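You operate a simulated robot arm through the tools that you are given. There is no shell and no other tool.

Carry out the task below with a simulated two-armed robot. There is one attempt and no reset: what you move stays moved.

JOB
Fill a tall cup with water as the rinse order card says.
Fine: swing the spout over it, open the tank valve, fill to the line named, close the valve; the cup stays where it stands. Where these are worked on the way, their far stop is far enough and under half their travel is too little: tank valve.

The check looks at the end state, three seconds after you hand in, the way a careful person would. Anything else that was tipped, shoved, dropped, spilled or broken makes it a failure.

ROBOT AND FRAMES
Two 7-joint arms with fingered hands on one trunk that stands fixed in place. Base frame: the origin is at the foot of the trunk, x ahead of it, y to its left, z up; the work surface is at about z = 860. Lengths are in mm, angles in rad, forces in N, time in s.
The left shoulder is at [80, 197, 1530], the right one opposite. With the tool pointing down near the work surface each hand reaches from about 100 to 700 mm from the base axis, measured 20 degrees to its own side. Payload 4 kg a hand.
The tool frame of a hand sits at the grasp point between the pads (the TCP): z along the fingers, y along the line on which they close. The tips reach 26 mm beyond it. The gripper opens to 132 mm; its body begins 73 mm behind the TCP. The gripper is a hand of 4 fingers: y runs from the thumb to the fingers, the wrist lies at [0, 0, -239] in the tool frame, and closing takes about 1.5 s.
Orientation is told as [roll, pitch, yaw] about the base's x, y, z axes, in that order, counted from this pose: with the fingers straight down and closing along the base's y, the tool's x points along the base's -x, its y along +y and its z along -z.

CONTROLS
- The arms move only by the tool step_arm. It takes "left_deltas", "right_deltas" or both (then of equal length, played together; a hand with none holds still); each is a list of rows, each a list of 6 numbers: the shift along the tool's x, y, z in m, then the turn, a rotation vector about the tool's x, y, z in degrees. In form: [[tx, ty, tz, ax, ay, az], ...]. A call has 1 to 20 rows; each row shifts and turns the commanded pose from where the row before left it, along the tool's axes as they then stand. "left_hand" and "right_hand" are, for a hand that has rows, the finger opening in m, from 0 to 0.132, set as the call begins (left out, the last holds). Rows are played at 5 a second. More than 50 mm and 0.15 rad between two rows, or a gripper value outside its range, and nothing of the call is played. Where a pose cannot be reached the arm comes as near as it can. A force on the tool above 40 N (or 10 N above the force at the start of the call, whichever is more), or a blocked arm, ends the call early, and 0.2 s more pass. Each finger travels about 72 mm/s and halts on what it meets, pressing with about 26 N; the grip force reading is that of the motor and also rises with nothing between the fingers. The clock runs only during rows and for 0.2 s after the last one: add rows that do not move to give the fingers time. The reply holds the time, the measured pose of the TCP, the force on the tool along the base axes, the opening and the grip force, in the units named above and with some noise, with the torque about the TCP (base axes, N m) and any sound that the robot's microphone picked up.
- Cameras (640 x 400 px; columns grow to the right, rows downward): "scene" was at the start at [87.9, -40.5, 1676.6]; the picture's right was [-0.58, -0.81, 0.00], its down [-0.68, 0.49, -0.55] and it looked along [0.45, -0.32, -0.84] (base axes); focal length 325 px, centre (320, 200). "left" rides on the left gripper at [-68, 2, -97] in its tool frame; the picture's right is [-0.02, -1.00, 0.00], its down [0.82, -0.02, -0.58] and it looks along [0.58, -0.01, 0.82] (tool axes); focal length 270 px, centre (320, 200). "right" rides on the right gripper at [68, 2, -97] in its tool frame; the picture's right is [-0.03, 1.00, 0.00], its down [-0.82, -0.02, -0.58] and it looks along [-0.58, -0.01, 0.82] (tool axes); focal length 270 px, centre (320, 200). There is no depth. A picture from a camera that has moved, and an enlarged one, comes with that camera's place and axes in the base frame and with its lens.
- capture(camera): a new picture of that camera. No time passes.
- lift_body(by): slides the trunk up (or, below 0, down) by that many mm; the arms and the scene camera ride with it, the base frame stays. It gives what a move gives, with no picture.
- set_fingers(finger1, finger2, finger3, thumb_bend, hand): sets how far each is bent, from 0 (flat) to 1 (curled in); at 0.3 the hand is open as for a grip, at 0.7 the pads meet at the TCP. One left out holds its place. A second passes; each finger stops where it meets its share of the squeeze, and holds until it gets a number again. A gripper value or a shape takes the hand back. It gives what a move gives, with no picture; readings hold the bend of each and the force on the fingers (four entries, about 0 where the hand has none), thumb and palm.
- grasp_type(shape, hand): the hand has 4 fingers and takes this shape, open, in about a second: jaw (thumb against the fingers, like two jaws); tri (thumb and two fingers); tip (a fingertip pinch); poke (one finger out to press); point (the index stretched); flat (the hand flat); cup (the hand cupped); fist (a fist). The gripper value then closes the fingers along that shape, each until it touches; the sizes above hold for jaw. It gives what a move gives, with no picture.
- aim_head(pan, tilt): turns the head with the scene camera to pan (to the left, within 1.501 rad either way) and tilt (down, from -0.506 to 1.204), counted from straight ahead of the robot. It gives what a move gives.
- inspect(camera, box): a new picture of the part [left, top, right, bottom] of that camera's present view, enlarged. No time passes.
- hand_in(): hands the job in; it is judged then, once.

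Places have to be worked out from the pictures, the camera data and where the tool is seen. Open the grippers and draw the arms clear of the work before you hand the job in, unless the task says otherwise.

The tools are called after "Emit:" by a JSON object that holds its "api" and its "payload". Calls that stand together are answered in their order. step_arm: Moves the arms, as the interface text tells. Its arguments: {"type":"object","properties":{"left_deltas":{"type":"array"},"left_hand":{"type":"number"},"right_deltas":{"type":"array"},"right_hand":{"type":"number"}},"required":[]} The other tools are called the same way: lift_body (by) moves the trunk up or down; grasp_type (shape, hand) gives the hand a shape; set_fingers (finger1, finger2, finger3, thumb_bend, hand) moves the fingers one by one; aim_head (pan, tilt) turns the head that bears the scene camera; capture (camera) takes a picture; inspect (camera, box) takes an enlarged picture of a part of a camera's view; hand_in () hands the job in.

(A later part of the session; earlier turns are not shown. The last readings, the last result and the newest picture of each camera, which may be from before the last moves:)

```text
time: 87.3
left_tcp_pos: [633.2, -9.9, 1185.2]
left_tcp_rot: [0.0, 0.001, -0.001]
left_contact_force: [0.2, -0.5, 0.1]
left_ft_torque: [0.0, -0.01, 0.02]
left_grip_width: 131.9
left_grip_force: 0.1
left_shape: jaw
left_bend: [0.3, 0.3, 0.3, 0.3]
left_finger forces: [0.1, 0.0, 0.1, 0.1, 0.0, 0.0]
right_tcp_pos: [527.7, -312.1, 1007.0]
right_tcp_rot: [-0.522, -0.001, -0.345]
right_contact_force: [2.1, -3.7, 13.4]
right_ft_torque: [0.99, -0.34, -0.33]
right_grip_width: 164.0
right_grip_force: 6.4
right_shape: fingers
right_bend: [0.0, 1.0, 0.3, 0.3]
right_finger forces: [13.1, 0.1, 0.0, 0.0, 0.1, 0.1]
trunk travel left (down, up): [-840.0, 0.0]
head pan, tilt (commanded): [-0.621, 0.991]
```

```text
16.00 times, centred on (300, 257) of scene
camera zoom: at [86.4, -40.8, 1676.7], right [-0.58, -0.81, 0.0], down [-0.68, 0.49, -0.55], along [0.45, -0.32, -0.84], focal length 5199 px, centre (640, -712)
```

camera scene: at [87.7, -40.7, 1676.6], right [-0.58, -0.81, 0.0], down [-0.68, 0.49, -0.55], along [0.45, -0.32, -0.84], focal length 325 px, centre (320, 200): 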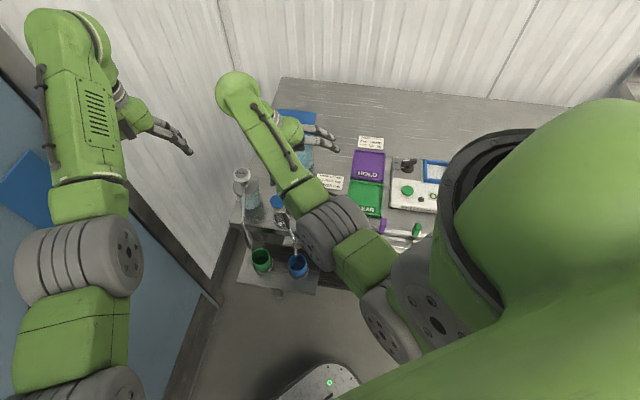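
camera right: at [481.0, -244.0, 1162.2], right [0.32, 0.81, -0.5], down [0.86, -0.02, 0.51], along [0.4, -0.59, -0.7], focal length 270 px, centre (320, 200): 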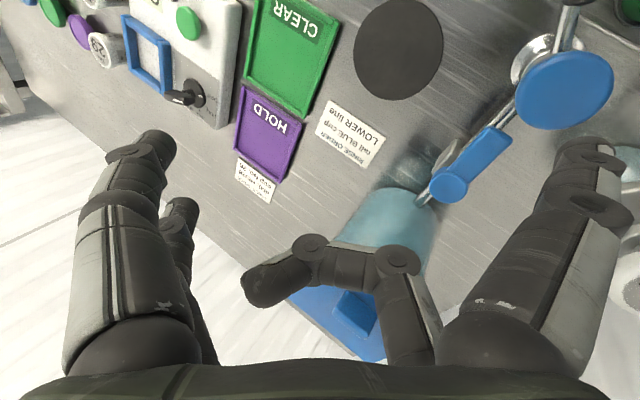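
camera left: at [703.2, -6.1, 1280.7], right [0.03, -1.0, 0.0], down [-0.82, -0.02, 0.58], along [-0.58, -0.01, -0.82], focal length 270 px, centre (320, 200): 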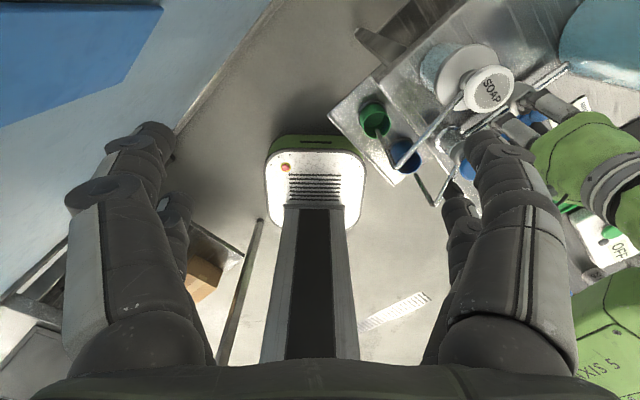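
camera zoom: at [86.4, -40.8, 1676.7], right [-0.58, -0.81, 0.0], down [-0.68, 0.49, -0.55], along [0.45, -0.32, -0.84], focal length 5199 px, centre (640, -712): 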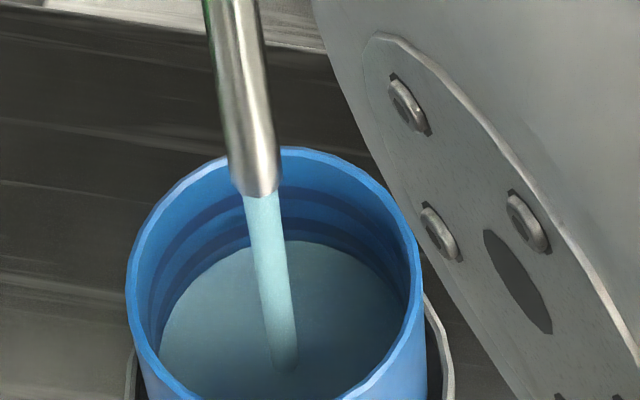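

At 16×: the lower band's centre is at y ≈ 226 and the water's far edge at y ≈ 241, rising about 10 px/s. I hold 0.8 s more, then check.

Emit:
{"api": "step_arm", "payload": {"right_deltas": [[0, 0, 0, 0, 0, 0], [0, 0, 0, 0, 0, 0], [0, 0, 0, 0, 0, 0]]}}

Emit:
{"api": "inspect", "payload": {"camera": "scene", "box": [294, 253, 306, 261]}}

```text
time: 88.1
left_tcp_pos: [633.5, -8.2, 1185.1]
left_tcp_rot: [0.0, 0.002, 0.0]
left_contact_force: [0.4, 1.2, 0.3]
left_ft_torque: [0.02, 0.0, 0.0]
left_grip_width: 131.7
left_grip_force: 0.0
left_shape: jaw
left_bend: [0.3, 0.3, 0.3, 0.3]
left_finger forces: [0.0, 0.0, 0.0, 0.0, 0.0, 0.0]
right_tcp_pos: [528.8, -312.7, 1006.6]
right_tcp_rot: [-0.525, 0.001, -0.345]
right_contact_force: [3.1, -3.9, 13.5]
right_ft_torque: [1.03, -0.36, -0.35]
right_grip_width: 164.0
right_grip_force: 6.6
right_shape: fingers
right_bend: [0.0, 1.0, 0.3, 0.3]
right_finger forces: [13.2, 0.1, 0.0, 0.0, 0.1, 0.0]
trunk travel left (down, up): [-840.0, 0.0]
head pan, tilt (commanded): [-0.621, 0.991]
```

```text
16.00 times, centred on (300, 257) of scene
camera zoom: at [86.4, -40.8, 1676.7], right [-0.58, -0.81, 0.0], down [-0.68, 0.49, -0.55], along [0.45, -0.32, -0.84], focal length 5199 px, centre (640, -712)
```

zoom: 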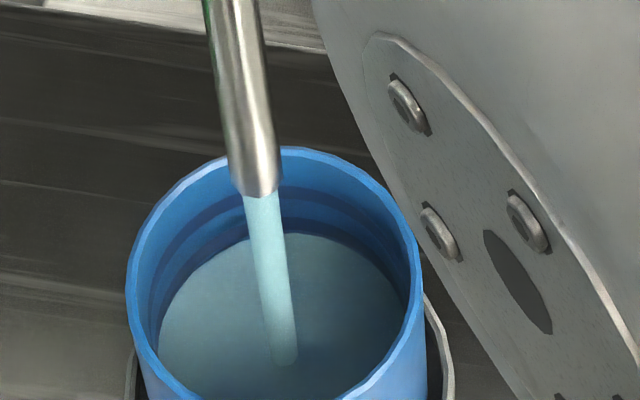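

The water now reaches the bottom edge of the lower band (y ≈ 234). I'll hold 0.4 s more, then lift off the cap in the same call.

Emit:
{"api": "step_arm", "payload": {"right_deltas": [[0, 0, 0, 0, 0, 0], [0, 0, 0, 0, 0, 0], [0, -0.0085, -0.0147, 0, 0, 0], [0, -0.005, -0.0087, 0, 0, 0]]}}

Emit:
{"api": "inspect", "payload": {"camera": "scene", "box": [294, 253, 306, 261]}}

Emit:
{"api": "inspect", "payload": {"camera": "scene", "box": [280, 243, 316, 273]}}

```text
time: 89.1
left_tcp_pos: [634.2, -8.3, 1183.5]
left_tcp_rot: [-0.001, -0.001, 0.0]
left_contact_force: [-0.1, -0.2, -0.2]
left_ft_torque: [-0.02, -0.01, 0.0]
left_grip_width: 132.3
left_grip_force: 0.2
left_shape: jaw
left_bend: [0.3, 0.3, 0.3, 0.3]
left_finger forces: [0.1, 0.0, 0.0, 0.0, 0.1, 0.0]
right_tcp_pos: [525.6, -312.7, 1034.8]
right_tcp_rot: [-0.524, 0.004, -0.346]
right_contact_force: [-0.1, 0.2, -0.6]
right_ft_torque: [-0.01, -0.01, -0.02]
right_grip_width: 163.4
right_grip_force: 0.0
right_shape: fingers
right_bend: [0.0, 1.0, 0.3, 0.3]
right_finger forces: [0.0, 0.1, 0.0, 0.0, 0.0, 0.0]
trunk travel left (down, up): [-840.0, 0.0]
head pan, tilt (commanded): [-0.621, 0.991]
```

```text
16.00 times, centred on (300, 257) of scene
camera zoom: at [87.2, -40.2, 1676.5], right [-0.58, -0.81, 0.0], down [-0.68, 0.49, -0.55], along [0.45, -0.32, -0.84], focal length 5199 px, centre (640, -712)
```

zoom: 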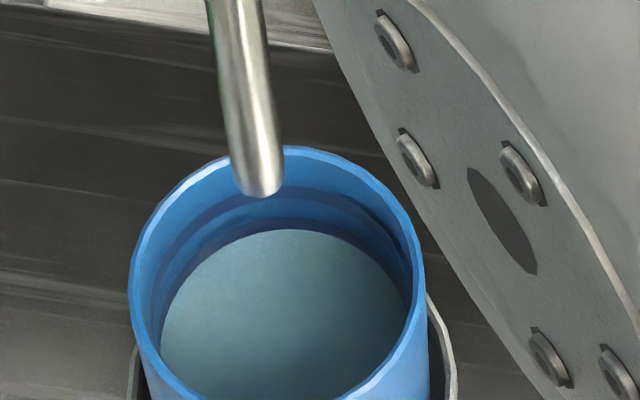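

```text
13.33 times, centred on (298, 258) of scene
camera zoom: at [87.2, -40.2, 1676.5], right [-0.58, -0.81, 0.0], down [-0.68, 0.49, -0.55], along [0.45, -0.32, -0.84], focal length 4332 px, centre (613, -573)
```

zoom: 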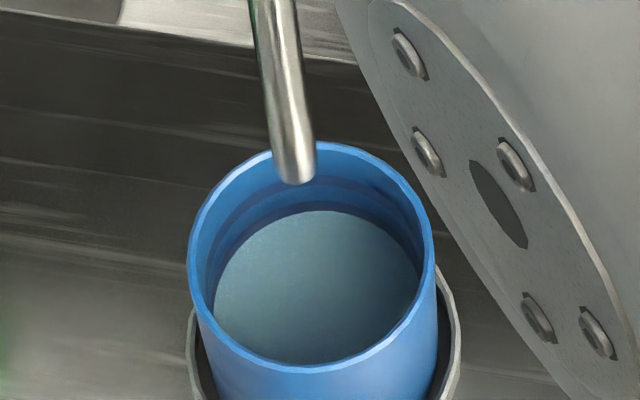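

Flow stopped; the surface (y ≈ 229.5) lies within the lower half of the lower band, about 1 mm below its centre (y ≈ 226–228). One very short tap will bring it onto the centre.

Emit:
{"api": "step_arm", "payload": {"right_deltas": [[0, 0.0066, 0.0114, 0, 0, 0], [0, 0.0066, 0.0114, 0, 0, 0], [0, -0.0085, -0.0147, 0, 0, 0], [0, -0.005, -0.0087, 0, 0, 0]]}}

Emit:
{"api": "inspect", "payload": {"camera": "scene", "box": [294, 253, 306, 261]}}

```text
time: 90.1
left_tcp_pos: [634.5, -7.9, 1183.5]
left_tcp_rot: [0.0, 0.002, 0.0]
left_contact_force: [0.2, 0.0, -0.6]
left_ft_torque: [-0.05, 0.0, 0.01]
left_grip_width: 132.2
left_grip_force: 0.2
left_shape: jaw
left_bend: [0.3, 0.3, 0.3, 0.3]
left_finger forces: [0.1, 0.0, 0.0, 0.1, 0.0, 0.0]
right_tcp_pos: [528.3, -312.4, 1036.3]
right_tcp_rot: [-0.523, 0.002, -0.344]
right_contact_force: [0.3, 0.6, -0.2]
right_ft_torque: [0.01, 0.0, 0.02]
right_grip_width: 163.6
right_grip_force: 0.0
right_shape: fingers
right_bend: [0.0, 1.0, 0.3, 0.3]
right_finger forces: [0.1, 0.0, 0.0, 0.1, 0.1, 0.0]
trunk travel left (down, up): [-840.0, 0.0]
head pan, tilt (commanded): [-0.621, 0.991]
```

```text
16.00 times, centred on (300, 257) of scene
camera zoom: at [88.0, -40.5, 1676.6], right [-0.58, -0.81, 0.0], down [-0.68, 0.49, -0.55], along [0.45, -0.32, -0.84], focal length 5199 px, centre (640, -712)
```

zoom: 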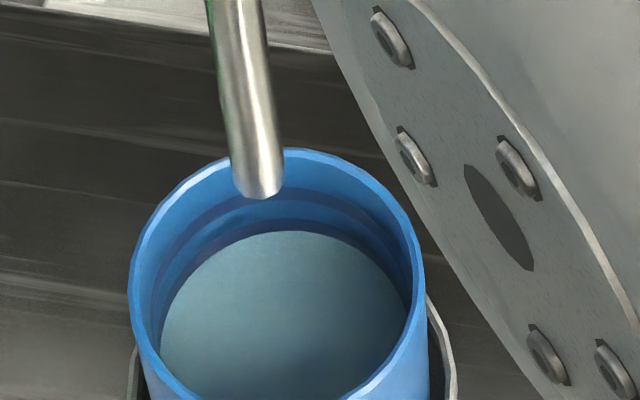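

That tap was too shallow to open the flow (level unchanged, about 4 px = 1.5 mm below the band's centre). I'll repeat slightly deeper with one 0.2 s hold.

Emit:
{"api": "step_arm", "payload": {"right_deltas": [[0, 0.0072, 0.0125, 0, 0, 0], [0, 0.0072, 0.0125, 0, 0, 0], [0, 0, 0, 0, 0, 0], [0, -0.0085, -0.0147, 0, 0, 0], [0, -0.006, -0.0104, 0, 0, 0]]}}

Emit:
{"api": "inspect", "payload": {"camera": "scene", "box": [294, 253, 306, 261]}}

```text
time: 91.3
left_tcp_pos: [633.9, -8.9, 1184.1]
left_tcp_rot: [-0.001, 0.0, 0.001]
left_contact_force: [-0.2, 0.3, 0.0]
left_ft_torque: [0.01, 0.0, -0.01]
left_grip_width: 131.8
left_grip_force: 0.1
left_shape: jaw
left_bend: [0.3, 0.3, 0.3, 0.3]
left_finger forces: [0.0, 0.0, 0.0, 0.0, 0.1, 0.0]
right_tcp_pos: [527.4, -312.9, 1036.7]
right_tcp_rot: [-0.523, 0.002, -0.345]
right_contact_force: [-0.5, 0.3, -0.2]
right_ft_torque: [0.0, 0.02, 0.02]
right_grip_width: 163.8
right_grip_force: 0.0
right_shape: fingers
right_bend: [0.0, 1.0, 0.3, 0.3]
right_finger forces: [0.0, 0.0, 0.0, 0.0, 0.0, 0.1]
trunk travel left (down, up): [-840.0, 0.0]
head pan, tilt (commanded): [-0.621, 0.991]
```

```text
16.00 times, centred on (300, 257) of scene
camera zoom: at [87.7, -40.4, 1676.6], right [-0.58, -0.81, 0.0], down [-0.68, 0.49, -0.55], along [0.45, -0.32, -0.84], focal length 5199 px, centre (640, -712)
```

zoom: 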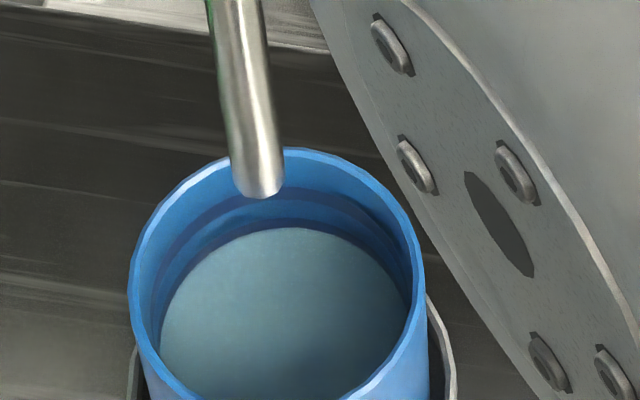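

The surface is now on the lower band's centre (79 px below the rim vs. 78 for the band). Next I close the valve: raise, go back to jaw shape and the pose above the open lever.

Emit:
{"api": "step_arm", "payload": {"right_deltas": [[0, -0.021, -0.0364, 0, 0, 0], [0, 0, 0, -7.5, 0, 0], [0, 0, 0, -7.5, 0, 0], [0, 0, 0, -7.5, 0, 0], [0, 0, 0, -7.5, 0, 0], [-0.0165, 0.0287, 0, 0, 0, 0], [-0.0165, 0.0287, 0, 0, 0, 0], [0, 0, 0, 0, 0, 8.33], [0, 0, 0, 0, 0, 8.33], [0, 0, 0, 0, 0, 8.34], [0, 0, 0, -8, 0, 0], [0, 0, 0, 0, 0, 0]], "right_hand": 0.045}}

Emit:
{"api": "capture", "payload": {"camera": "right"}}

Emit:
{"api": "inspect", "payload": {"camera": "scene", "box": [250, 170, 330, 280]}}

```text
time: 93.9
left_tcp_pos: [632.9, -10.3, 1184.4]
left_tcp_rot: [0.0, 0.0, 0.0]
left_contact_force: [0.5, -1.2, -0.6]
left_ft_torque: [-0.03, 0.0, -0.05]
left_grip_width: 132.0
left_grip_force: 0.0
left_shape: jaw
left_bend: [0.3, 0.3, 0.3, 0.3]
left_finger forces: [0.0, 0.0, 0.1, 0.0, 0.1, 0.1]
right_tcp_pos: [577.5, -269.5, 1077.5]
right_tcp_rot: [0.141, 0.002, -0.783]
right_contact_force: [0.2, -0.2, 0.2]
right_ft_torque: [0.04, -0.02, 0.02]
right_grip_width: 45.4
right_grip_force: 0.0
right_shape: jaw
right_bend: [0.73, 0.73, 0.73, 0.7]
right_finger forces: [0.1, 0.0, 0.0, 0.0, 0.1, 0.1]
trunk travel left (down, up): [-840.0, 0.0]
head pan, tilt (commanded): [-0.621, 0.991]
```

```text
taken
camera right: at [520.6, -230.5, 1174.1], right [0.72, 0.68, 0.14], down [0.51, -0.65, 0.57], along [0.48, -0.34, -0.81], focal length 270 px, centre (320, 200)
```

right: 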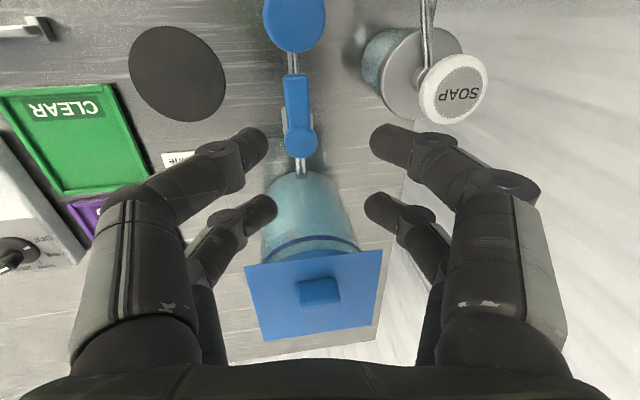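

```text
3.64 times, centred on (290, 225) of scene
camera zoom: at [86.8, -41.5, 1676.7], right [-0.58, -0.81, 0.0], down [-0.68, 0.49, -0.55], along [0.45, -0.32, -0.84], focal length 1182 px, centre (429, 109)
```

zoom: 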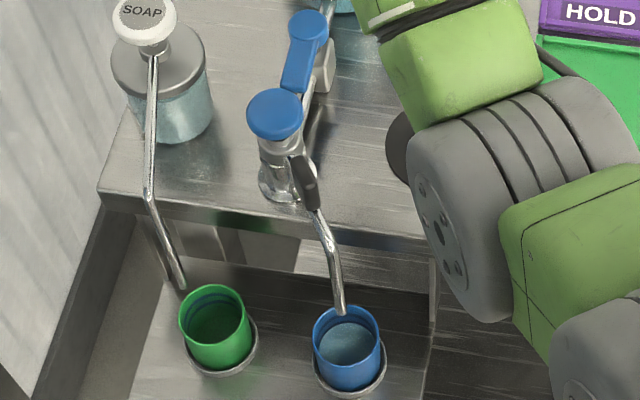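

Same pose as when I left the lever, which is still in line. Descending straight down onto it and pinching.

Emit:
{"api": "step_arm", "payload": {"right_deltas": [[0, -0.003, 0.0215, 0, 0, 0], [0, -0.003, 0.0215, 0, 0, 0], [0, -0.003, 0.0215, 0, 0, 0], [0, -0.003, 0.0215, 0, 0, 0], [0, -0.003, 0.0215, 0, 0, 0], [0, -0.003, 0.0212, 0, 0, 0], [0, 0, 0, 0, 0, 0]]}}

Emit:
{"api": "inspect", "payload": {"camera": "right", "box": [220, 80, 420, 280]}}

Emit:
{"api": "inspect", "payload": {"camera": "scene", "box": [250, 170, 330, 280]}}

```text
time: 95.5
left_tcp_pos: [634.7, -9.4, 1184.3]
left_tcp_rot: [0.0, -0.001, 0.0]
left_contact_force: [-0.4, 0.1, -0.8]
left_ft_torque: [-0.01, -0.02, 0.0]
left_grip_width: 131.9
left_grip_force: 0.1
left_shape: jaw
left_bend: [0.3, 0.3, 0.3, 0.3]
left_finger forces: [0.0, 0.1, 0.0, 0.0, 0.0, 0.0]
right_tcp_pos: [578.7, -269.5, 949.0]
right_tcp_rot: [0.139, 0.0, -0.782]
right_contact_force: [0.0, 1.1, -0.3]
right_ft_torque: [0.02, 0.02, -0.03]
right_grip_width: 45.4
right_grip_force: 0.1
right_shape: jaw
right_bend: [0.73, 0.73, 0.73, 0.7]
right_finger forces: [0.0, 0.0, 0.0, 0.0, 0.0, 0.0]
trunk travel left (down, up): [-840.0, 0.0]
head pan, tilt (commanded): [-0.621, 0.991]
```

```text
2.00 times, centred on (320, 180) of right
camera zoom: at [521.6, -230.5, 1045.5], right [0.72, 0.68, 0.14], down [0.51, -0.65, 0.57], along [0.48, -0.34, -0.81], focal length 541 px, centre (320, 240)
```

zoom: 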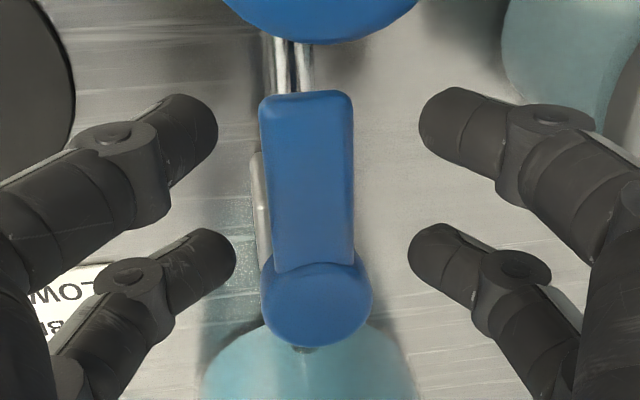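

```text
3.64 times, centred on (290, 225) of scene
camera zoom: at [88.0, -40.3, 1676.6], right [-0.58, -0.81, 0.0], down [-0.68, 0.49, -0.55], along [0.45, -0.32, -0.84], focal length 1182 px, centre (429, 109)
```

zoom: 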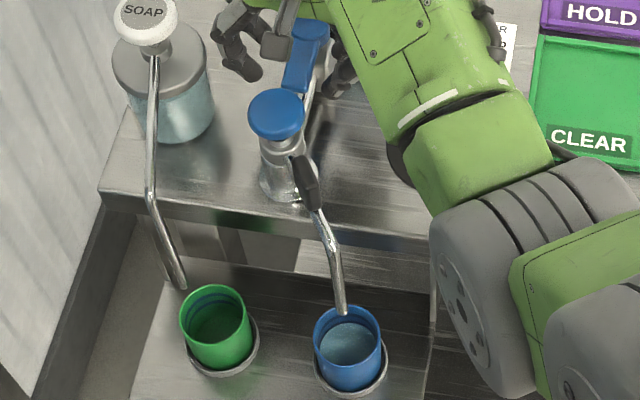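

Well centred on the lever with the mushroom cap untouched. Closing the jaw, then turning counter-clockwise 8 steps toward shut.

Emit:
{"api": "step_arm", "payload": {"right_deltas": [[0, 0, 0, 0, 0, 0], [0, 0, 0, 0, 0, 0], [0, 0, 0, 0, 0, 0], [0, 0, 0, 0, 0, 0]], "right_hand": 0.008}}

Emit:
{"api": "step_arm", "payload": {"right_deltas": [[-0.00037, -0.0052, -0.00073, 0, 1.133, -8.07], [-0.00037, -0.0052, -0.00073, 0, 1.133, -8.07], [-0.00037, -0.0052, -0.00073, 0, 1.133, -8.07], [-0.00037, -0.0052, -0.00073, 0, 1.133, -8.07]]}}

Emit:
{"api": "inspect", "payload": {"camera": "scene", "box": [250, 170, 330, 280]}}

Emit:
{"api": "capture", "payload": {"camera": "right"}}

```text
time: 96.5
left_tcp_pos: [634.5, -9.4, 1184.6]
left_tcp_rot: [0.002, 0.001, 0.001]
left_contact_force: [0.5, -0.8, 0.6]
left_ft_torque: [0.02, 0.06, -0.02]
left_grip_width: 132.1
left_grip_force: 0.1
left_shape: jaw
left_bend: [0.3, 0.3, 0.3, 0.3]
left_finger forces: [0.1, 0.1, 0.0, 0.0, 0.0, 0.0]
right_tcp_pos: [578.8, -269.7, 949.6]
right_tcp_rot: [0.139, 0.0, -0.781]
right_contact_force: [-0.3, 0.0, 1.3]
right_ft_torque: [0.03, -0.07, 0.05]
right_grip_width: 17.4
right_grip_force: 25.9
right_shape: jaw
right_bend: [0.72, 0.72, 0.73, 0.7]
right_finger forces: [22.6, 22.5, 22.7, 0.0, 23.2, 0.0]
trunk travel left (down, up): [-840.0, 0.0]
head pan, tilt (commanded): [-0.621, 0.991]
```

```text
time: 97.5
left_tcp_pos: [635.6, -7.7, 1183.8]
left_tcp_rot: [0.001, 0.001, 0.0]
left_contact_force: [0.0, 0.6, 0.4]
left_ft_torque: [-0.01, 0.01, 0.0]
left_grip_width: 131.7
left_grip_force: 0.0
left_shape: jaw
left_bend: [0.3, 0.3, 0.3, 0.3]
left_finger forces: [0.0, 0.0, 0.0, 0.0, 0.0, 0.1]
right_tcp_pos: [569.2, -286.7, 951.5]
right_tcp_rot: [0.139, -0.002, -0.21]
right_contact_force: [5.1, -0.5, 4.4]
right_ft_torque: [0.08, -0.11, -0.14]
right_grip_width: 17.6
right_grip_force: 25.5
right_shape: jaw
right_bend: [0.72, 0.72, 0.73, 0.7]
right_finger forces: [24.8, 23.4, 24.3, 0.1, 23.5, 0.1]
trunk travel left (down, up): [-840.0, 0.0]
head pan, tilt (commanded): [-0.621, 0.991]
```

```text
3.64 times, centred on (290, 225) of scene
camera zoom: at [88.1, -40.6, 1676.7], right [-0.58, -0.81, 0.0], down [-0.68, 0.49, -0.55], along [0.45, -0.32, -0.84], focal length 1182 px, centre (429, 109)
```

zoom: 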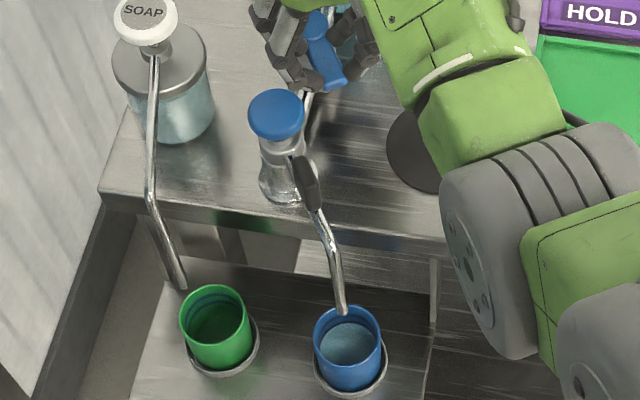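

```text
taken
camera right: at [499.8, -285.0, 1045.7], right [0.23, 0.96, 0.14], down [0.78, -0.27, 0.57], along [0.59, -0.02, -0.81], focal length 270 px, centre (320, 200)
```

right: 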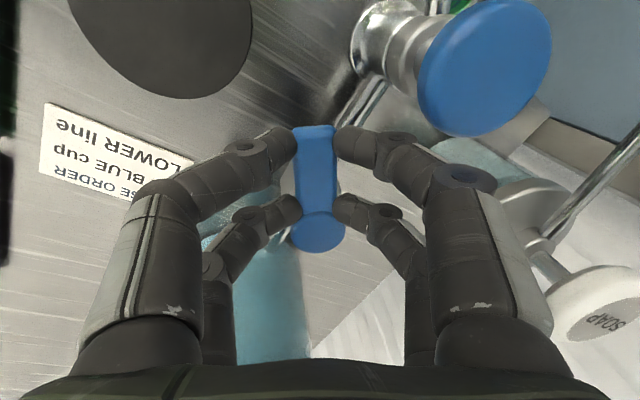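

Half way back, the cap untouched and the water level unchanged. Four more steps to ψ ≈ +20°.

Emit:
{"api": "step_arm", "payload": {"right_deltas": [[-0.00037, -0.0052, -0.00073, 0, 1.133, -8.07], [-0.00037, -0.0052, -0.00073, 0, 1.133, -8.07], [-0.00037, -0.0052, -0.00073, 0, 1.133, -8.07], [-0.00037, -0.0052, -0.00073, 0, 1.133, -8.07]]}}

Emit:
{"api": "inspect", "payload": {"camera": "scene", "box": [250, 170, 330, 280]}}

Emit:
{"api": "capture", "payload": {"camera": "right"}}

```text
time: 98.5
left_tcp_pos: [635.3, -8.4, 1183.4]
left_tcp_rot: [-0.002, 0.0, 0.0]
left_contact_force: [0.3, 0.8, 0.0]
left_ft_torque: [0.02, 0.01, 0.0]
left_grip_width: 131.8
left_grip_force: 0.1
left_shape: jaw
left_bend: [0.3, 0.3, 0.3, 0.3]
left_finger forces: [0.1, 0.0, 0.0, 0.0, 0.1, 0.0]
right_tcp_pos: [571.7, -306.1, 949.0]
right_tcp_rot: [0.14, -0.001, 0.358]
right_contact_force: [9.7, 2.5, 11.9]
right_ft_torque: [0.08, -0.15, -0.15]
right_grip_width: 17.6
right_grip_force: 26.2
right_shape: jaw
right_bend: [0.72, 0.72, 0.73, 0.7]
right_finger forces: [26.6, 24.6, 25.9, 0.0, 24.5, 0.0]
trunk travel left (down, up): [-840.0, 0.0]
head pan, tilt (commanded): [-0.621, 0.991]
```

```text
3.64 times, centred on (290, 225) of scene
camera zoom: at [88.8, -38.8, 1676.7], right [-0.58, -0.81, 0.0], down [-0.68, 0.49, -0.55], along [0.44, -0.32, -0.84], focal length 1182 px, centre (429, 109)
```

zoom: 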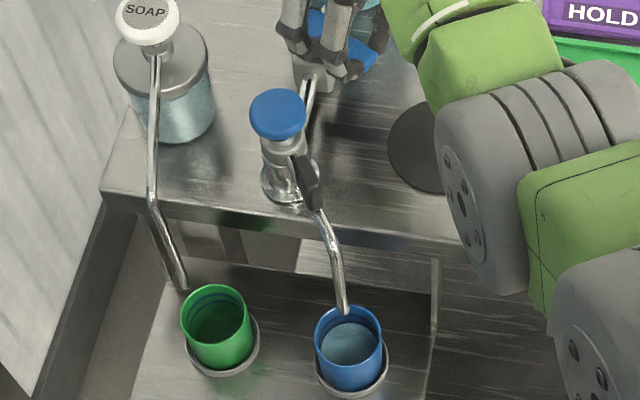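

```text
taken
camera right: at [510.7, -342.3, 1045.3], right [-0.32, 0.94, 0.14], down [0.8, 0.19, 0.57], along [0.51, 0.29, -0.81], focal length 270 px, centre (320, 200)
```

right: 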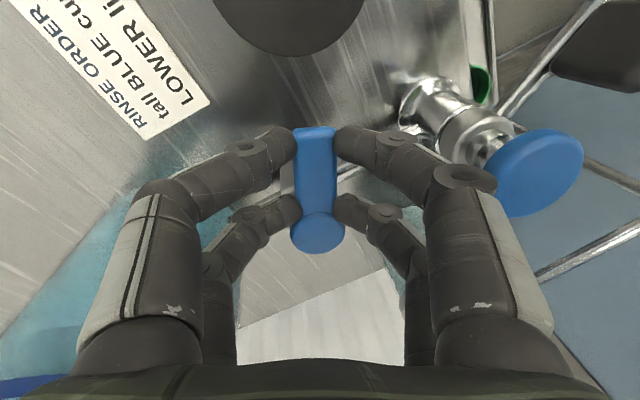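

25° left to shut. I open just to 27 mm, restore the 20° lean (to clear the lid), staying narrow so finger1 doesn't push the post.

Emit:
{"api": "step_arm", "payload": {"right_deltas": [[0, 0, 0, 0, 0, 0], [0, 0, 0, 0, 0, 0], [0, 0.00219, 0.00013, 7, 0, 0], [0, 0.00219, 0.00013, 7, 0, 0], [0, 0.00219, 0.00013, 7, 0, 0], [0, 0.00219, 0.00013, 7, 0, 0], [0, 0, 0, 0, 0, 0]], "right_hand": 0.03}}

Emit:
{"api": "capture", "payload": {"camera": "right"}}

Emit:
{"api": "inspect", "payload": {"camera": "scene", "box": [250, 170, 330, 280]}}

```text
time: 100.1
left_tcp_pos: [634.6, -8.5, 1184.2]
left_tcp_rot: [0.0, 0.0, 0.001]
left_contact_force: [0.3, 0.3, -0.4]
left_ft_torque: [-0.03, 0.02, 0.02]
left_grip_width: 131.7
left_grip_force: 0.0
left_shape: jaw
left_bend: [0.3, 0.3, 0.3, 0.3]
left_finger forces: [0.0, 0.0, 0.0, 0.1, 0.0, 0.0]
right_tcp_pos: [567.1, -299.6, 947.2]
right_tcp_rot: [-0.351, 0.002, 0.356]
right_contact_force: [0.3, 0.3, -0.1]
right_ft_torque: [0.02, 0.0, -0.04]
right_grip_width: 29.8
right_grip_force: 0.0
right_shape: jaw
right_bend: [0.73, 0.73, 0.73, 0.7]
right_finger forces: [0.0, 0.0, 0.0, 0.0, 0.0, 0.0]
trunk travel left (down, up): [-840.0, 0.0]
head pan, tilt (commanded): [-0.621, 0.991]
```

```text
taken
camera right: at [490.1, -291.5, 1037.8], right [-0.3, 0.89, -0.34], down [0.7, 0.45, 0.55], along [0.64, -0.07, -0.76], focal length 270 px, centre (320, 200)
```

right: 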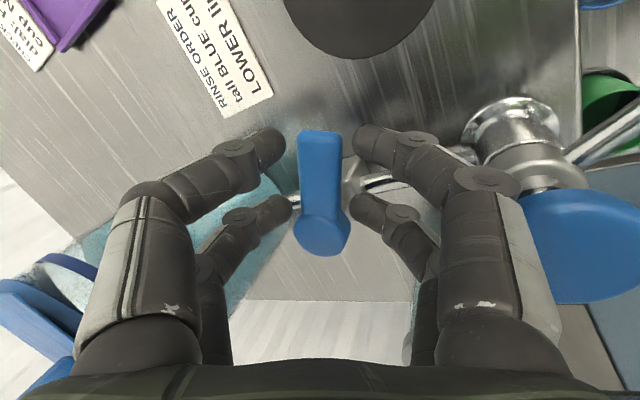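

```text
3.64 times, centred on (290, 225) of scene
camera zoom: at [87.9, -39.9, 1676.6], right [-0.58, -0.81, 0.0], down [-0.68, 0.49, -0.55], along [0.45, -0.32, -0.84], focal length 1182 px, centre (429, 109)
```

zoom: 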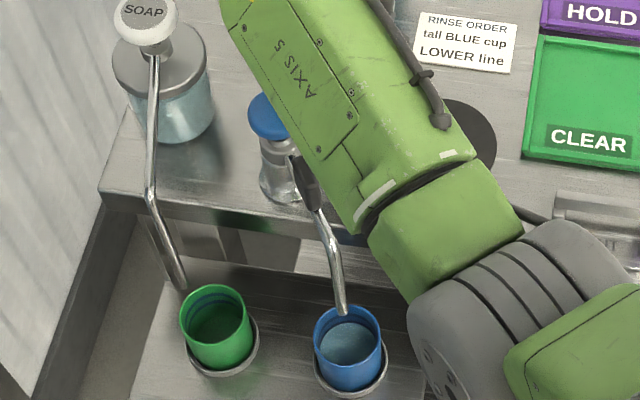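

No contact anywhere. I'll rise 2 mm, pinch, then turn the last 3 steps to the shut stop.

Emit:
{"api": "step_arm", "payload": {"right_deltas": [[0, -0.0007, -0.0019, 0, 0, 0], [0, 0, 0, 0, 0, 0], [0, 0, 0, 0, 0, 0], [0, 0, 0, 0, 0, 0]], "right_hand": 0.008}}

Emit:
{"api": "step_arm", "payload": {"right_deltas": [[-0.00036, -0.00478, 0.00174, 0, -2.8, -7.69], [-0.00036, -0.00478, 0.00174, 0, -2.8, -7.69], [-0.00036, -0.00478, 0.00174, 0, -2.8, -7.69]]}}

Emit:
{"api": "inspect", "payload": {"camera": "right", "box": [220, 80, 420, 280]}}

Emit:
{"api": "capture", "payload": {"camera": "right"}}

```text
time: 101.1
left_tcp_pos: [634.4, -7.4, 1183.6]
left_tcp_rot: [-0.001, -0.001, 0.0]
left_contact_force: [0.2, -0.2, 0.1]
left_ft_torque: [-0.03, 0.01, 0.02]
left_grip_width: 132.1
left_grip_force: 0.0
left_shape: jaw
left_bend: [0.3, 0.3, 0.3, 0.3]
left_finger forces: [0.0, 0.0, 0.1, 0.0, 0.1, 0.1]
right_tcp_pos: [567.1, -298.9, 949.5]
right_tcp_rot: [-0.352, 0.002, 0.355]
right_contact_force: [1.9, 1.4, 2.0]
right_ft_torque: [-0.33, -0.24, 0.09]
right_grip_width: 13.4
right_grip_force: 25.8
right_shape: jaw
right_bend: [0.72, 0.72, 0.73, 0.71]
right_finger forces: [19.2, 19.5, 39.3, 0.0, 24.9, 0.0]
trunk travel left (down, up): [-840.0, 0.0]
head pan, tilt (commanded): [-0.621, 0.991]
```

```text
time: 101.9
left_tcp_pos: [631.5, -10.6, 1185.4]
left_tcp_rot: [0.0, -0.002, 0.0]
left_contact_force: [0.6, 0.5, -0.3]
left_ft_torque: [0.04, -0.02, 0.03]
left_grip_width: 131.8
left_grip_force: 0.1
left_shape: jaw
left_bend: [0.3, 0.3, 0.3, 0.3]
left_finger forces: [0.1, 0.0, 0.1, 0.0, 0.0, 0.0]
right_tcp_pos: [572.2, -313.9, 950.0]
right_tcp_rot: [-0.347, -0.001, 0.783]
right_contact_force: [-10.3, -9.0, 0.0]
right_ft_torque: [-0.38, -0.11, -0.31]
right_grip_width: 13.6
right_grip_force: 25.8
right_shape: jaw
right_bend: [0.72, 0.72, 0.73, 0.71]
right_finger forces: [19.7, 19.2, 38.3, 0.0, 24.9, 0.0]
trunk travel left (down, up): [-840.0, 0.0]
head pan, tilt (commanded): [-0.621, 0.991]
```

```text
2.00 times, centred on (320, 180) of right
camera zoom: at [499.0, -338.4, 1040.2], right [-0.65, 0.68, -0.34], down [0.45, 0.7, 0.55], along [0.61, 0.2, -0.76], focal length 541 px, centre (320, 240)
```

zoom: 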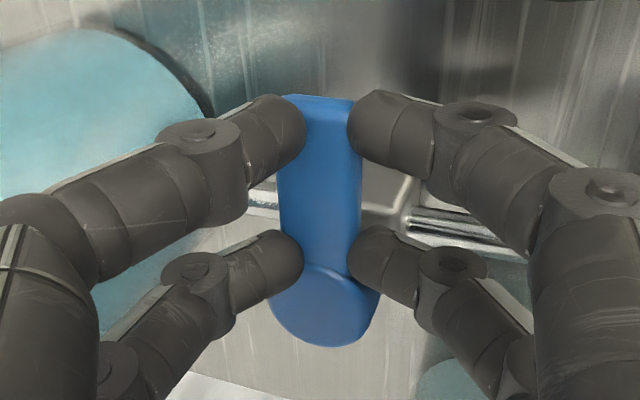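

```text
taken
camera right: at [499.0, -338.4, 1040.2], right [-0.65, 0.68, -0.34], down [0.45, 0.7, 0.55], along [0.61, 0.2, -0.76], focal length 270 px, centre (320, 200)
```

right: 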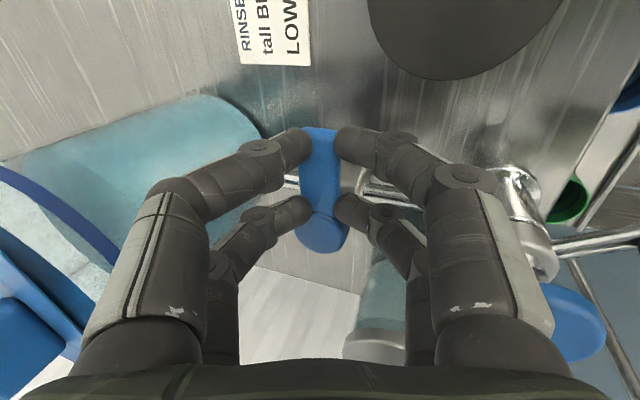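

The lever is nearly crosswise; one more step presses it firmly against the shut stop.

Emit:
{"api": "step_arm", "payload": {"right_deltas": [[0.001, -0.00478, 0.00174, 0, -2.8, -7.69]]}}

Emit:
{"api": "inspect", "payload": {"camera": "right", "box": [220, 80, 420, 280]}}

```text
time: 102.3
left_tcp_pos: [629.9, -8.1, 1186.4]
left_tcp_rot: [0.002, -0.003, 0.001]
left_contact_force: [0.6, 0.4, -0.3]
left_ft_torque: [-0.02, 0.05, 0.01]
left_grip_width: 131.9
left_grip_force: 0.1
left_shape: jaw
left_bend: [0.3, 0.3, 0.3, 0.3]
left_finger forces: [0.1, 0.1, 0.1, 0.1, 0.1, 0.0]
right_tcp_pos: [574.0, -313.9, 950.7]
right_tcp_rot: [-0.347, -0.002, 0.926]
right_contact_force: [-22.5, -3.5, 2.0]
right_ft_torque: [-0.21, 0.25, -1.15]
right_grip_width: 11.7
right_grip_force: 25.7
right_shape: jaw
right_bend: [0.72, 0.72, 0.72, 0.71]
right_finger forces: [33.6, 19.1, 35.4, 0.0, 21.8, 0.1]
trunk travel left (down, up): [-840.0, 0.0]
head pan, tilt (commanded): [-0.621, 0.991]
```

```text
2.00 times, centred on (320, 180) of right
camera zoom: at [504.4, -349.7, 1040.9], right [-0.74, 0.58, -0.34], down [0.35, 0.76, 0.55], along [0.58, 0.29, -0.76], focal length 541 px, centre (320, 240)
```

zoom: 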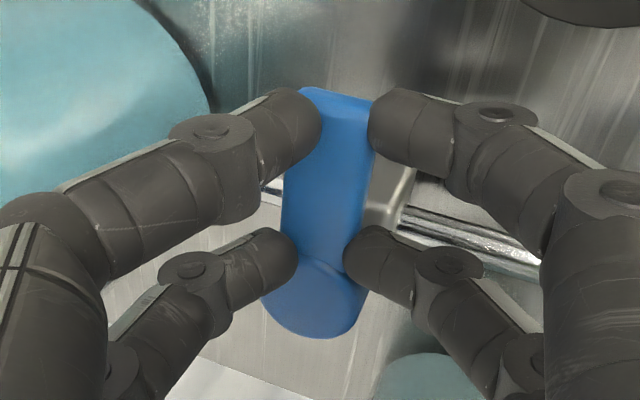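

The lever is against its shut stop (it no longer follows the hand). I open the fingers here so it stays at the stop, then rise straight up.

Emit:
{"api": "step_arm", "payload": {"right_deltas": [[0, 0, 0, 0, 0, 0], [0, 0, 0, 0, 0, 0], [0, 0, 0, 0, 0, 0]], "right_hand": 0.045}}

Emit:
{"api": "capture", "payload": {"camera": "right"}}

```text
time: 103.1
left_tcp_pos: [633.6, -9.1, 1185.2]
left_tcp_rot: [0.0, -0.001, -0.001]
left_contact_force: [0.2, -0.4, -0.2]
left_ft_torque: [0.02, -0.01, -0.01]
left_grip_width: 131.8
left_grip_force: 0.1
left_shape: jaw
left_bend: [0.3, 0.3, 0.3, 0.3]
left_finger forces: [0.0, 0.0, 0.0, 0.1, 0.0, 0.0]
right_tcp_pos: [578.3, -316.1, 950.3]
right_tcp_rot: [-0.351, -0.001, 0.926]
right_contact_force: [-1.2, 0.0, 0.4]
right_ft_torque: [0.03, -0.02, -0.01]
right_grip_width: 44.7
right_grip_force: 0.0
right_shape: jaw
right_bend: [0.74, 0.74, 0.74, 0.7]
right_finger forces: [0.0, 0.1, 0.0, 0.0, 0.1, 0.0]
trunk travel left (down, up): [-840.0, 0.0]
head pan, tilt (commanded): [-0.621, 0.991]
```

```text
taken
camera right: at [509.0, -350.6, 1041.3], right [-0.74, 0.58, -0.34], down [0.35, 0.76, 0.55], along [0.58, 0.29, -0.76], focal length 270 px, centre (320, 200)
```

right: 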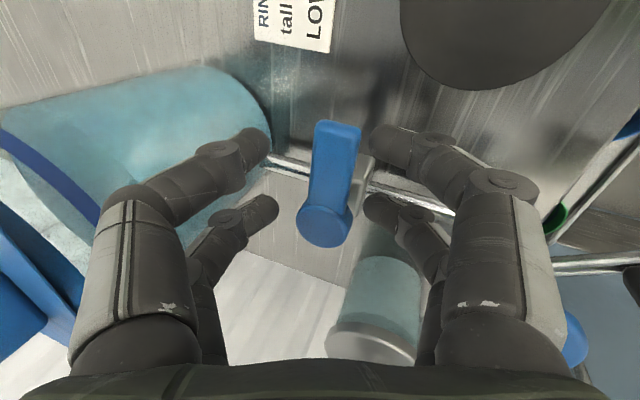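

The lever is crosswise (shut) and free of the hand. Rising straight up, then un-leaning and retreating to the right rear, clear of the work.

Emit:
{"api": "step_arm", "payload": {"right_deltas": [[0, -0.0077, -0.02115, 0, 0, 0], [0, -0.0077, -0.02115, 0, 0, 0], [0, -0.0077, -0.02115, 0, 0, 0], [0, -0.0077, -0.02115, 0, 0, 0], [0, -0.0077, -0.02115, 0, 0, 0], [0, -0.0077, -0.02115, 0, 0, 0], [0, 0, 0, 0, 0, 0]]}}

Emit:
{"api": "step_arm", "payload": {"right_deltas": [[0, 0, 0, -6.67, 0, 0], [0, 0, 0, -6.67, 0, 0], [0, 0, 0, -6.66, 0, 0], [0, 0, 0, 0, 0, 7.57], [0, 0, 0, 0, 0, 7.57], [0, 0, 0, 0, 0, 7.57], [0, 0, 0, 0, 0, 7.57], [0, 0, 0, 0, 0, 7.57], [0, 0, 0, 0, 0, 7.57], [0, 0, 0, 0, 0, 7.57], [0.028, -0.0328, -0.004, 0, 0, 0], [0.028, -0.0328, -0.004, 0, 0, 0], [0.028, -0.0328, -0.004, 0, 0, 0], [0.028, -0.0328, -0.004, 0, 0, 0], [0.028, -0.0328, -0.004, 0, 0, 0], [0, 0, 0, 0, 0, 0]]}}

Emit:
{"api": "capture", "payload": {"camera": "scene"}}

Emit:
{"api": "capture", "payload": {"camera": "right"}}

Emit:
{"api": "inspect", "payload": {"camera": "scene", "box": [294, 253, 306, 261]}}

```text
time: 104.7
left_tcp_pos: [635.5, -7.9, 1184.3]
left_tcp_rot: [0.0, 0.0, 0.001]
left_contact_force: [0.6, 0.5, 1.5]
left_ft_torque: [-0.04, -0.04, -0.01]
left_grip_width: 131.5
left_grip_force: 0.1
left_shape: jaw
left_bend: [0.3, 0.3, 0.3, 0.3]
left_finger forces: [0.0, 0.0, 0.0, 0.0, 0.0, 0.0]
right_tcp_pos: [578.5, -319.1, 1084.4]
right_tcp_rot: [-0.349, 0.001, 0.927]
right_contact_force: [0.4, 0.2, 0.1]
right_ft_torque: [0.0, 0.0, -0.01]
right_grip_width: 44.6
right_grip_force: 0.0
right_shape: jaw
right_bend: [0.74, 0.74, 0.74, 0.7]
right_finger forces: [0.0, 0.1, 0.0, 0.1, 0.0, 0.0]
trunk travel left (down, up): [-840.0, 0.0]
head pan, tilt (commanded): [-0.621, 0.991]
```

```text
time: 108.1
left_tcp_pos: [634.5, -7.9, 1183.9]
left_tcp_rot: [0.0, 0.0, -0.001]
left_contact_force: [-0.8, 0.4, 0.1]
left_ft_torque: [0.0, 0.0, -0.01]
left_grip_width: 132.0
left_grip_force: 0.1
left_shape: jaw
left_bend: [0.3, 0.3, 0.3, 0.3]
left_finger forces: [0.0, 0.0, 0.0, 0.1, 0.0, 0.1]
right_tcp_pos: [439.1, -480.6, 1103.1]
right_tcp_rot: [0.0, 0.002, 0.002]
right_contact_force: [0.0, 0.1, -0.7]
right_ft_torque: [0.02, 0.03, -0.02]
right_grip_width: 44.7
right_grip_force: 0.0
right_shape: jaw
right_bend: [0.74, 0.74, 0.74, 0.7]
right_finger forces: [0.0, 0.0, 0.0, 0.0, 0.0, 0.1]
trunk travel left (down, up): [-840.0, 0.0]
head pan, tilt (commanded): [-0.621, 0.991]
```

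```text
taken
camera scene: at [87.8, -40.6, 1676.6], right [-0.58, -0.81, 0.0], down [-0.68, 0.49, -0.55], along [0.45, -0.32, -0.84], focal length 325 px, centre (320, 200)
```

scene: 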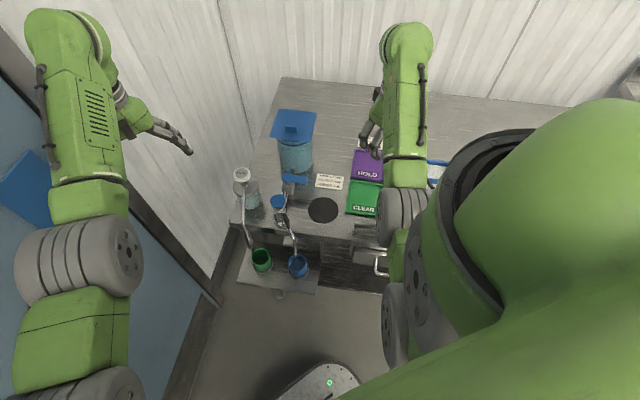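

```text
taken
camera right: at [371.5, -479.6, 1201.7], right [0.02, 1.0, 0.0], down [0.82, -0.02, 0.58], along [0.58, -0.01, -0.82], focal length 270 px, centre (320, 200)
```

right: 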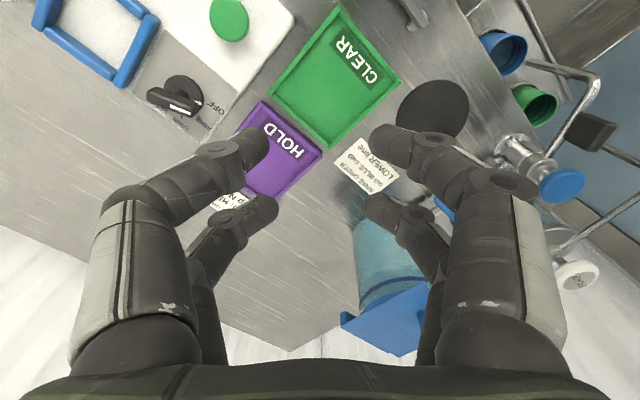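

```text
16.00 times, centred on (300, 257) of scene
camera zoom: at [87.8, -40.6, 1676.6], right [-0.58, -0.81, 0.0], down [-0.68, 0.49, -0.55], along [0.45, -0.32, -0.84], focal length 5199 px, centre (640, -712)
```

zoom: 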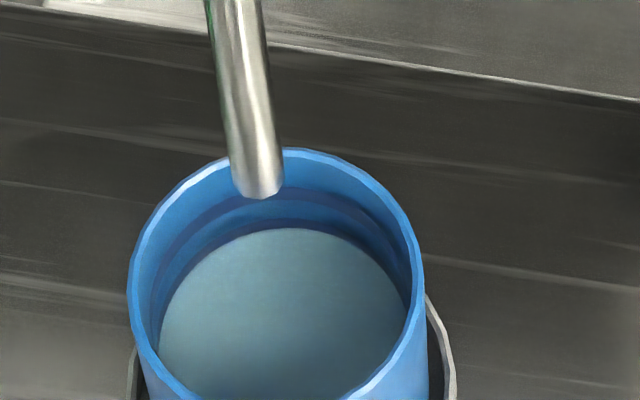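

The valve is shut and the hand is away. I'll verify the level against the lines from the right camera, too, and check the valve, lid and surroundings.

Emit:
{"api": "inspect", "payload": {"camera": "right", "box": [485, 30, 525, 80]}}

Emit:
{"api": "inspect", "payload": {"camera": "scene", "box": [220, 80, 380, 180]}}

Emit:
{"api": "inspect", "payload": {"camera": "scene", "box": [220, 160, 380, 300]}}

Emit:
{"api": "inspect", "payload": {"camera": "left", "box": [380, 100, 480, 190]}}

```text
8.00 times, centred on (505, 55) of right
camera zoom: at [371.5, -479.6, 1201.7], right [0.02, 1.0, 0.0], down [0.82, -0.02, 0.58], along [0.58, -0.01, -0.82], focal length 2162 px, centre (-1160, 1360)
```

zoom: 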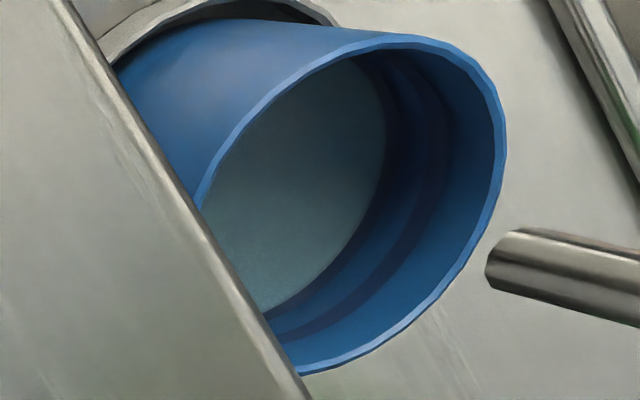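

```text
4.00 times, centred on (300, 130) of scene
camera zoom: at [87.8, -40.6, 1676.6], right [-0.58, -0.81, 0.0], down [-0.68, 0.49, -0.55], along [0.45, -0.32, -0.84], focal length 1300 px, centre (400, 480)
```

zoom: 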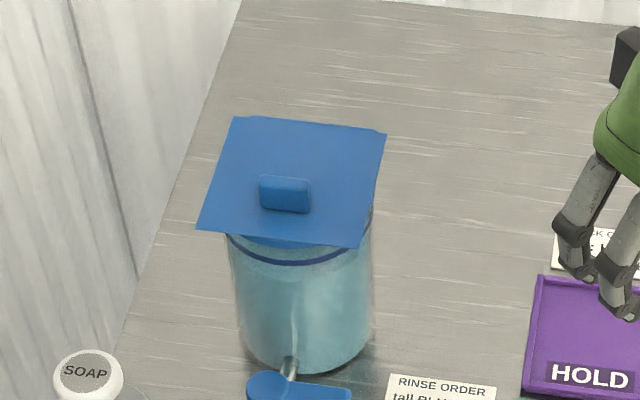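

```text
2.86 times, centred on (300, 230) of scene
camera zoom: at [87.8, -40.6, 1676.6], right [-0.58, -0.81, 0.0], down [-0.68, 0.49, -0.55], along [0.45, -0.32, -0.84], focal length 928 px, centre (377, 114)
```

zoom: 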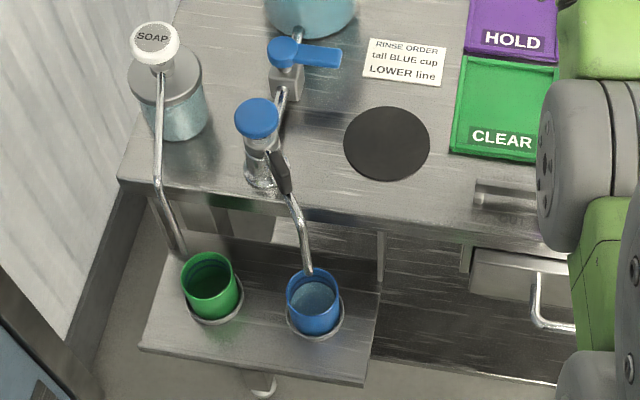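

```text
4.44 times, centred on (430, 145) of left
camera zoom: at [702.6, -6.5, 1281.0], right [0.02, -1.0, 0.0], down [-0.82, -0.02, 0.58], along [-0.58, -0.01, -0.82], focal length 1201 px, centre (-169, 444)
```

zoom: 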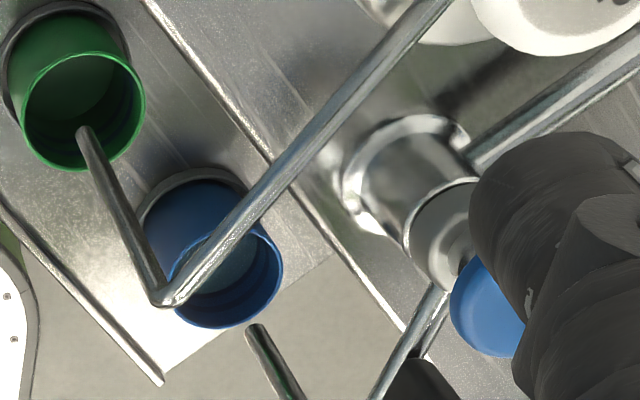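

In the right view the lower dark band borders the water. I'll zoom further there to see how much of the band is still above water.

Emit:
{"api": "inspect", "payload": {"camera": "right", "box": [500, 38, 520, 52]}}

Emit:
{"api": "inspect", "payload": {"camera": "right", "box": [495, 55, 515, 70]}}

```text
16.00 times, centred on (510, 45) of right
camera zoom: at [371.5, -479.6, 1201.7], right [0.02, 1.0, 0.0], down [0.82, -0.02, 0.58], along [0.58, -0.01, -0.82], focal length 4325 px, centre (-2720, 2680)
```

zoom: 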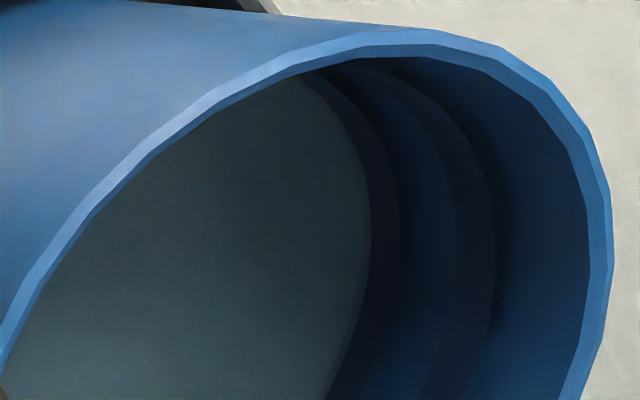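

```text
16.00 times, centred on (505, 62) of right
camera zoom: at [371.5, -479.6, 1201.7], right [0.02, 1.0, 0.0], down [0.82, -0.02, 0.58], along [0.58, -0.01, -0.82], focal length 4325 px, centre (-2640, 2400)
```

zoom: 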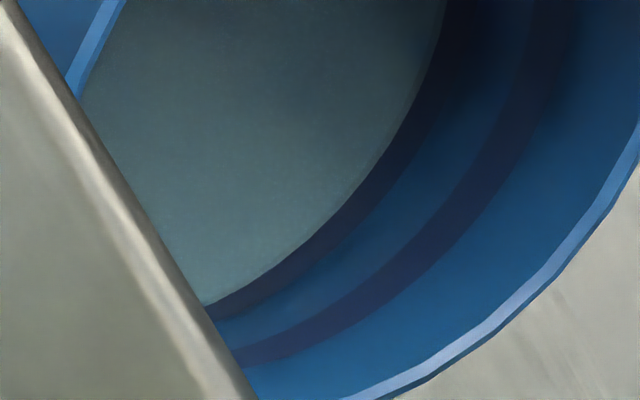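

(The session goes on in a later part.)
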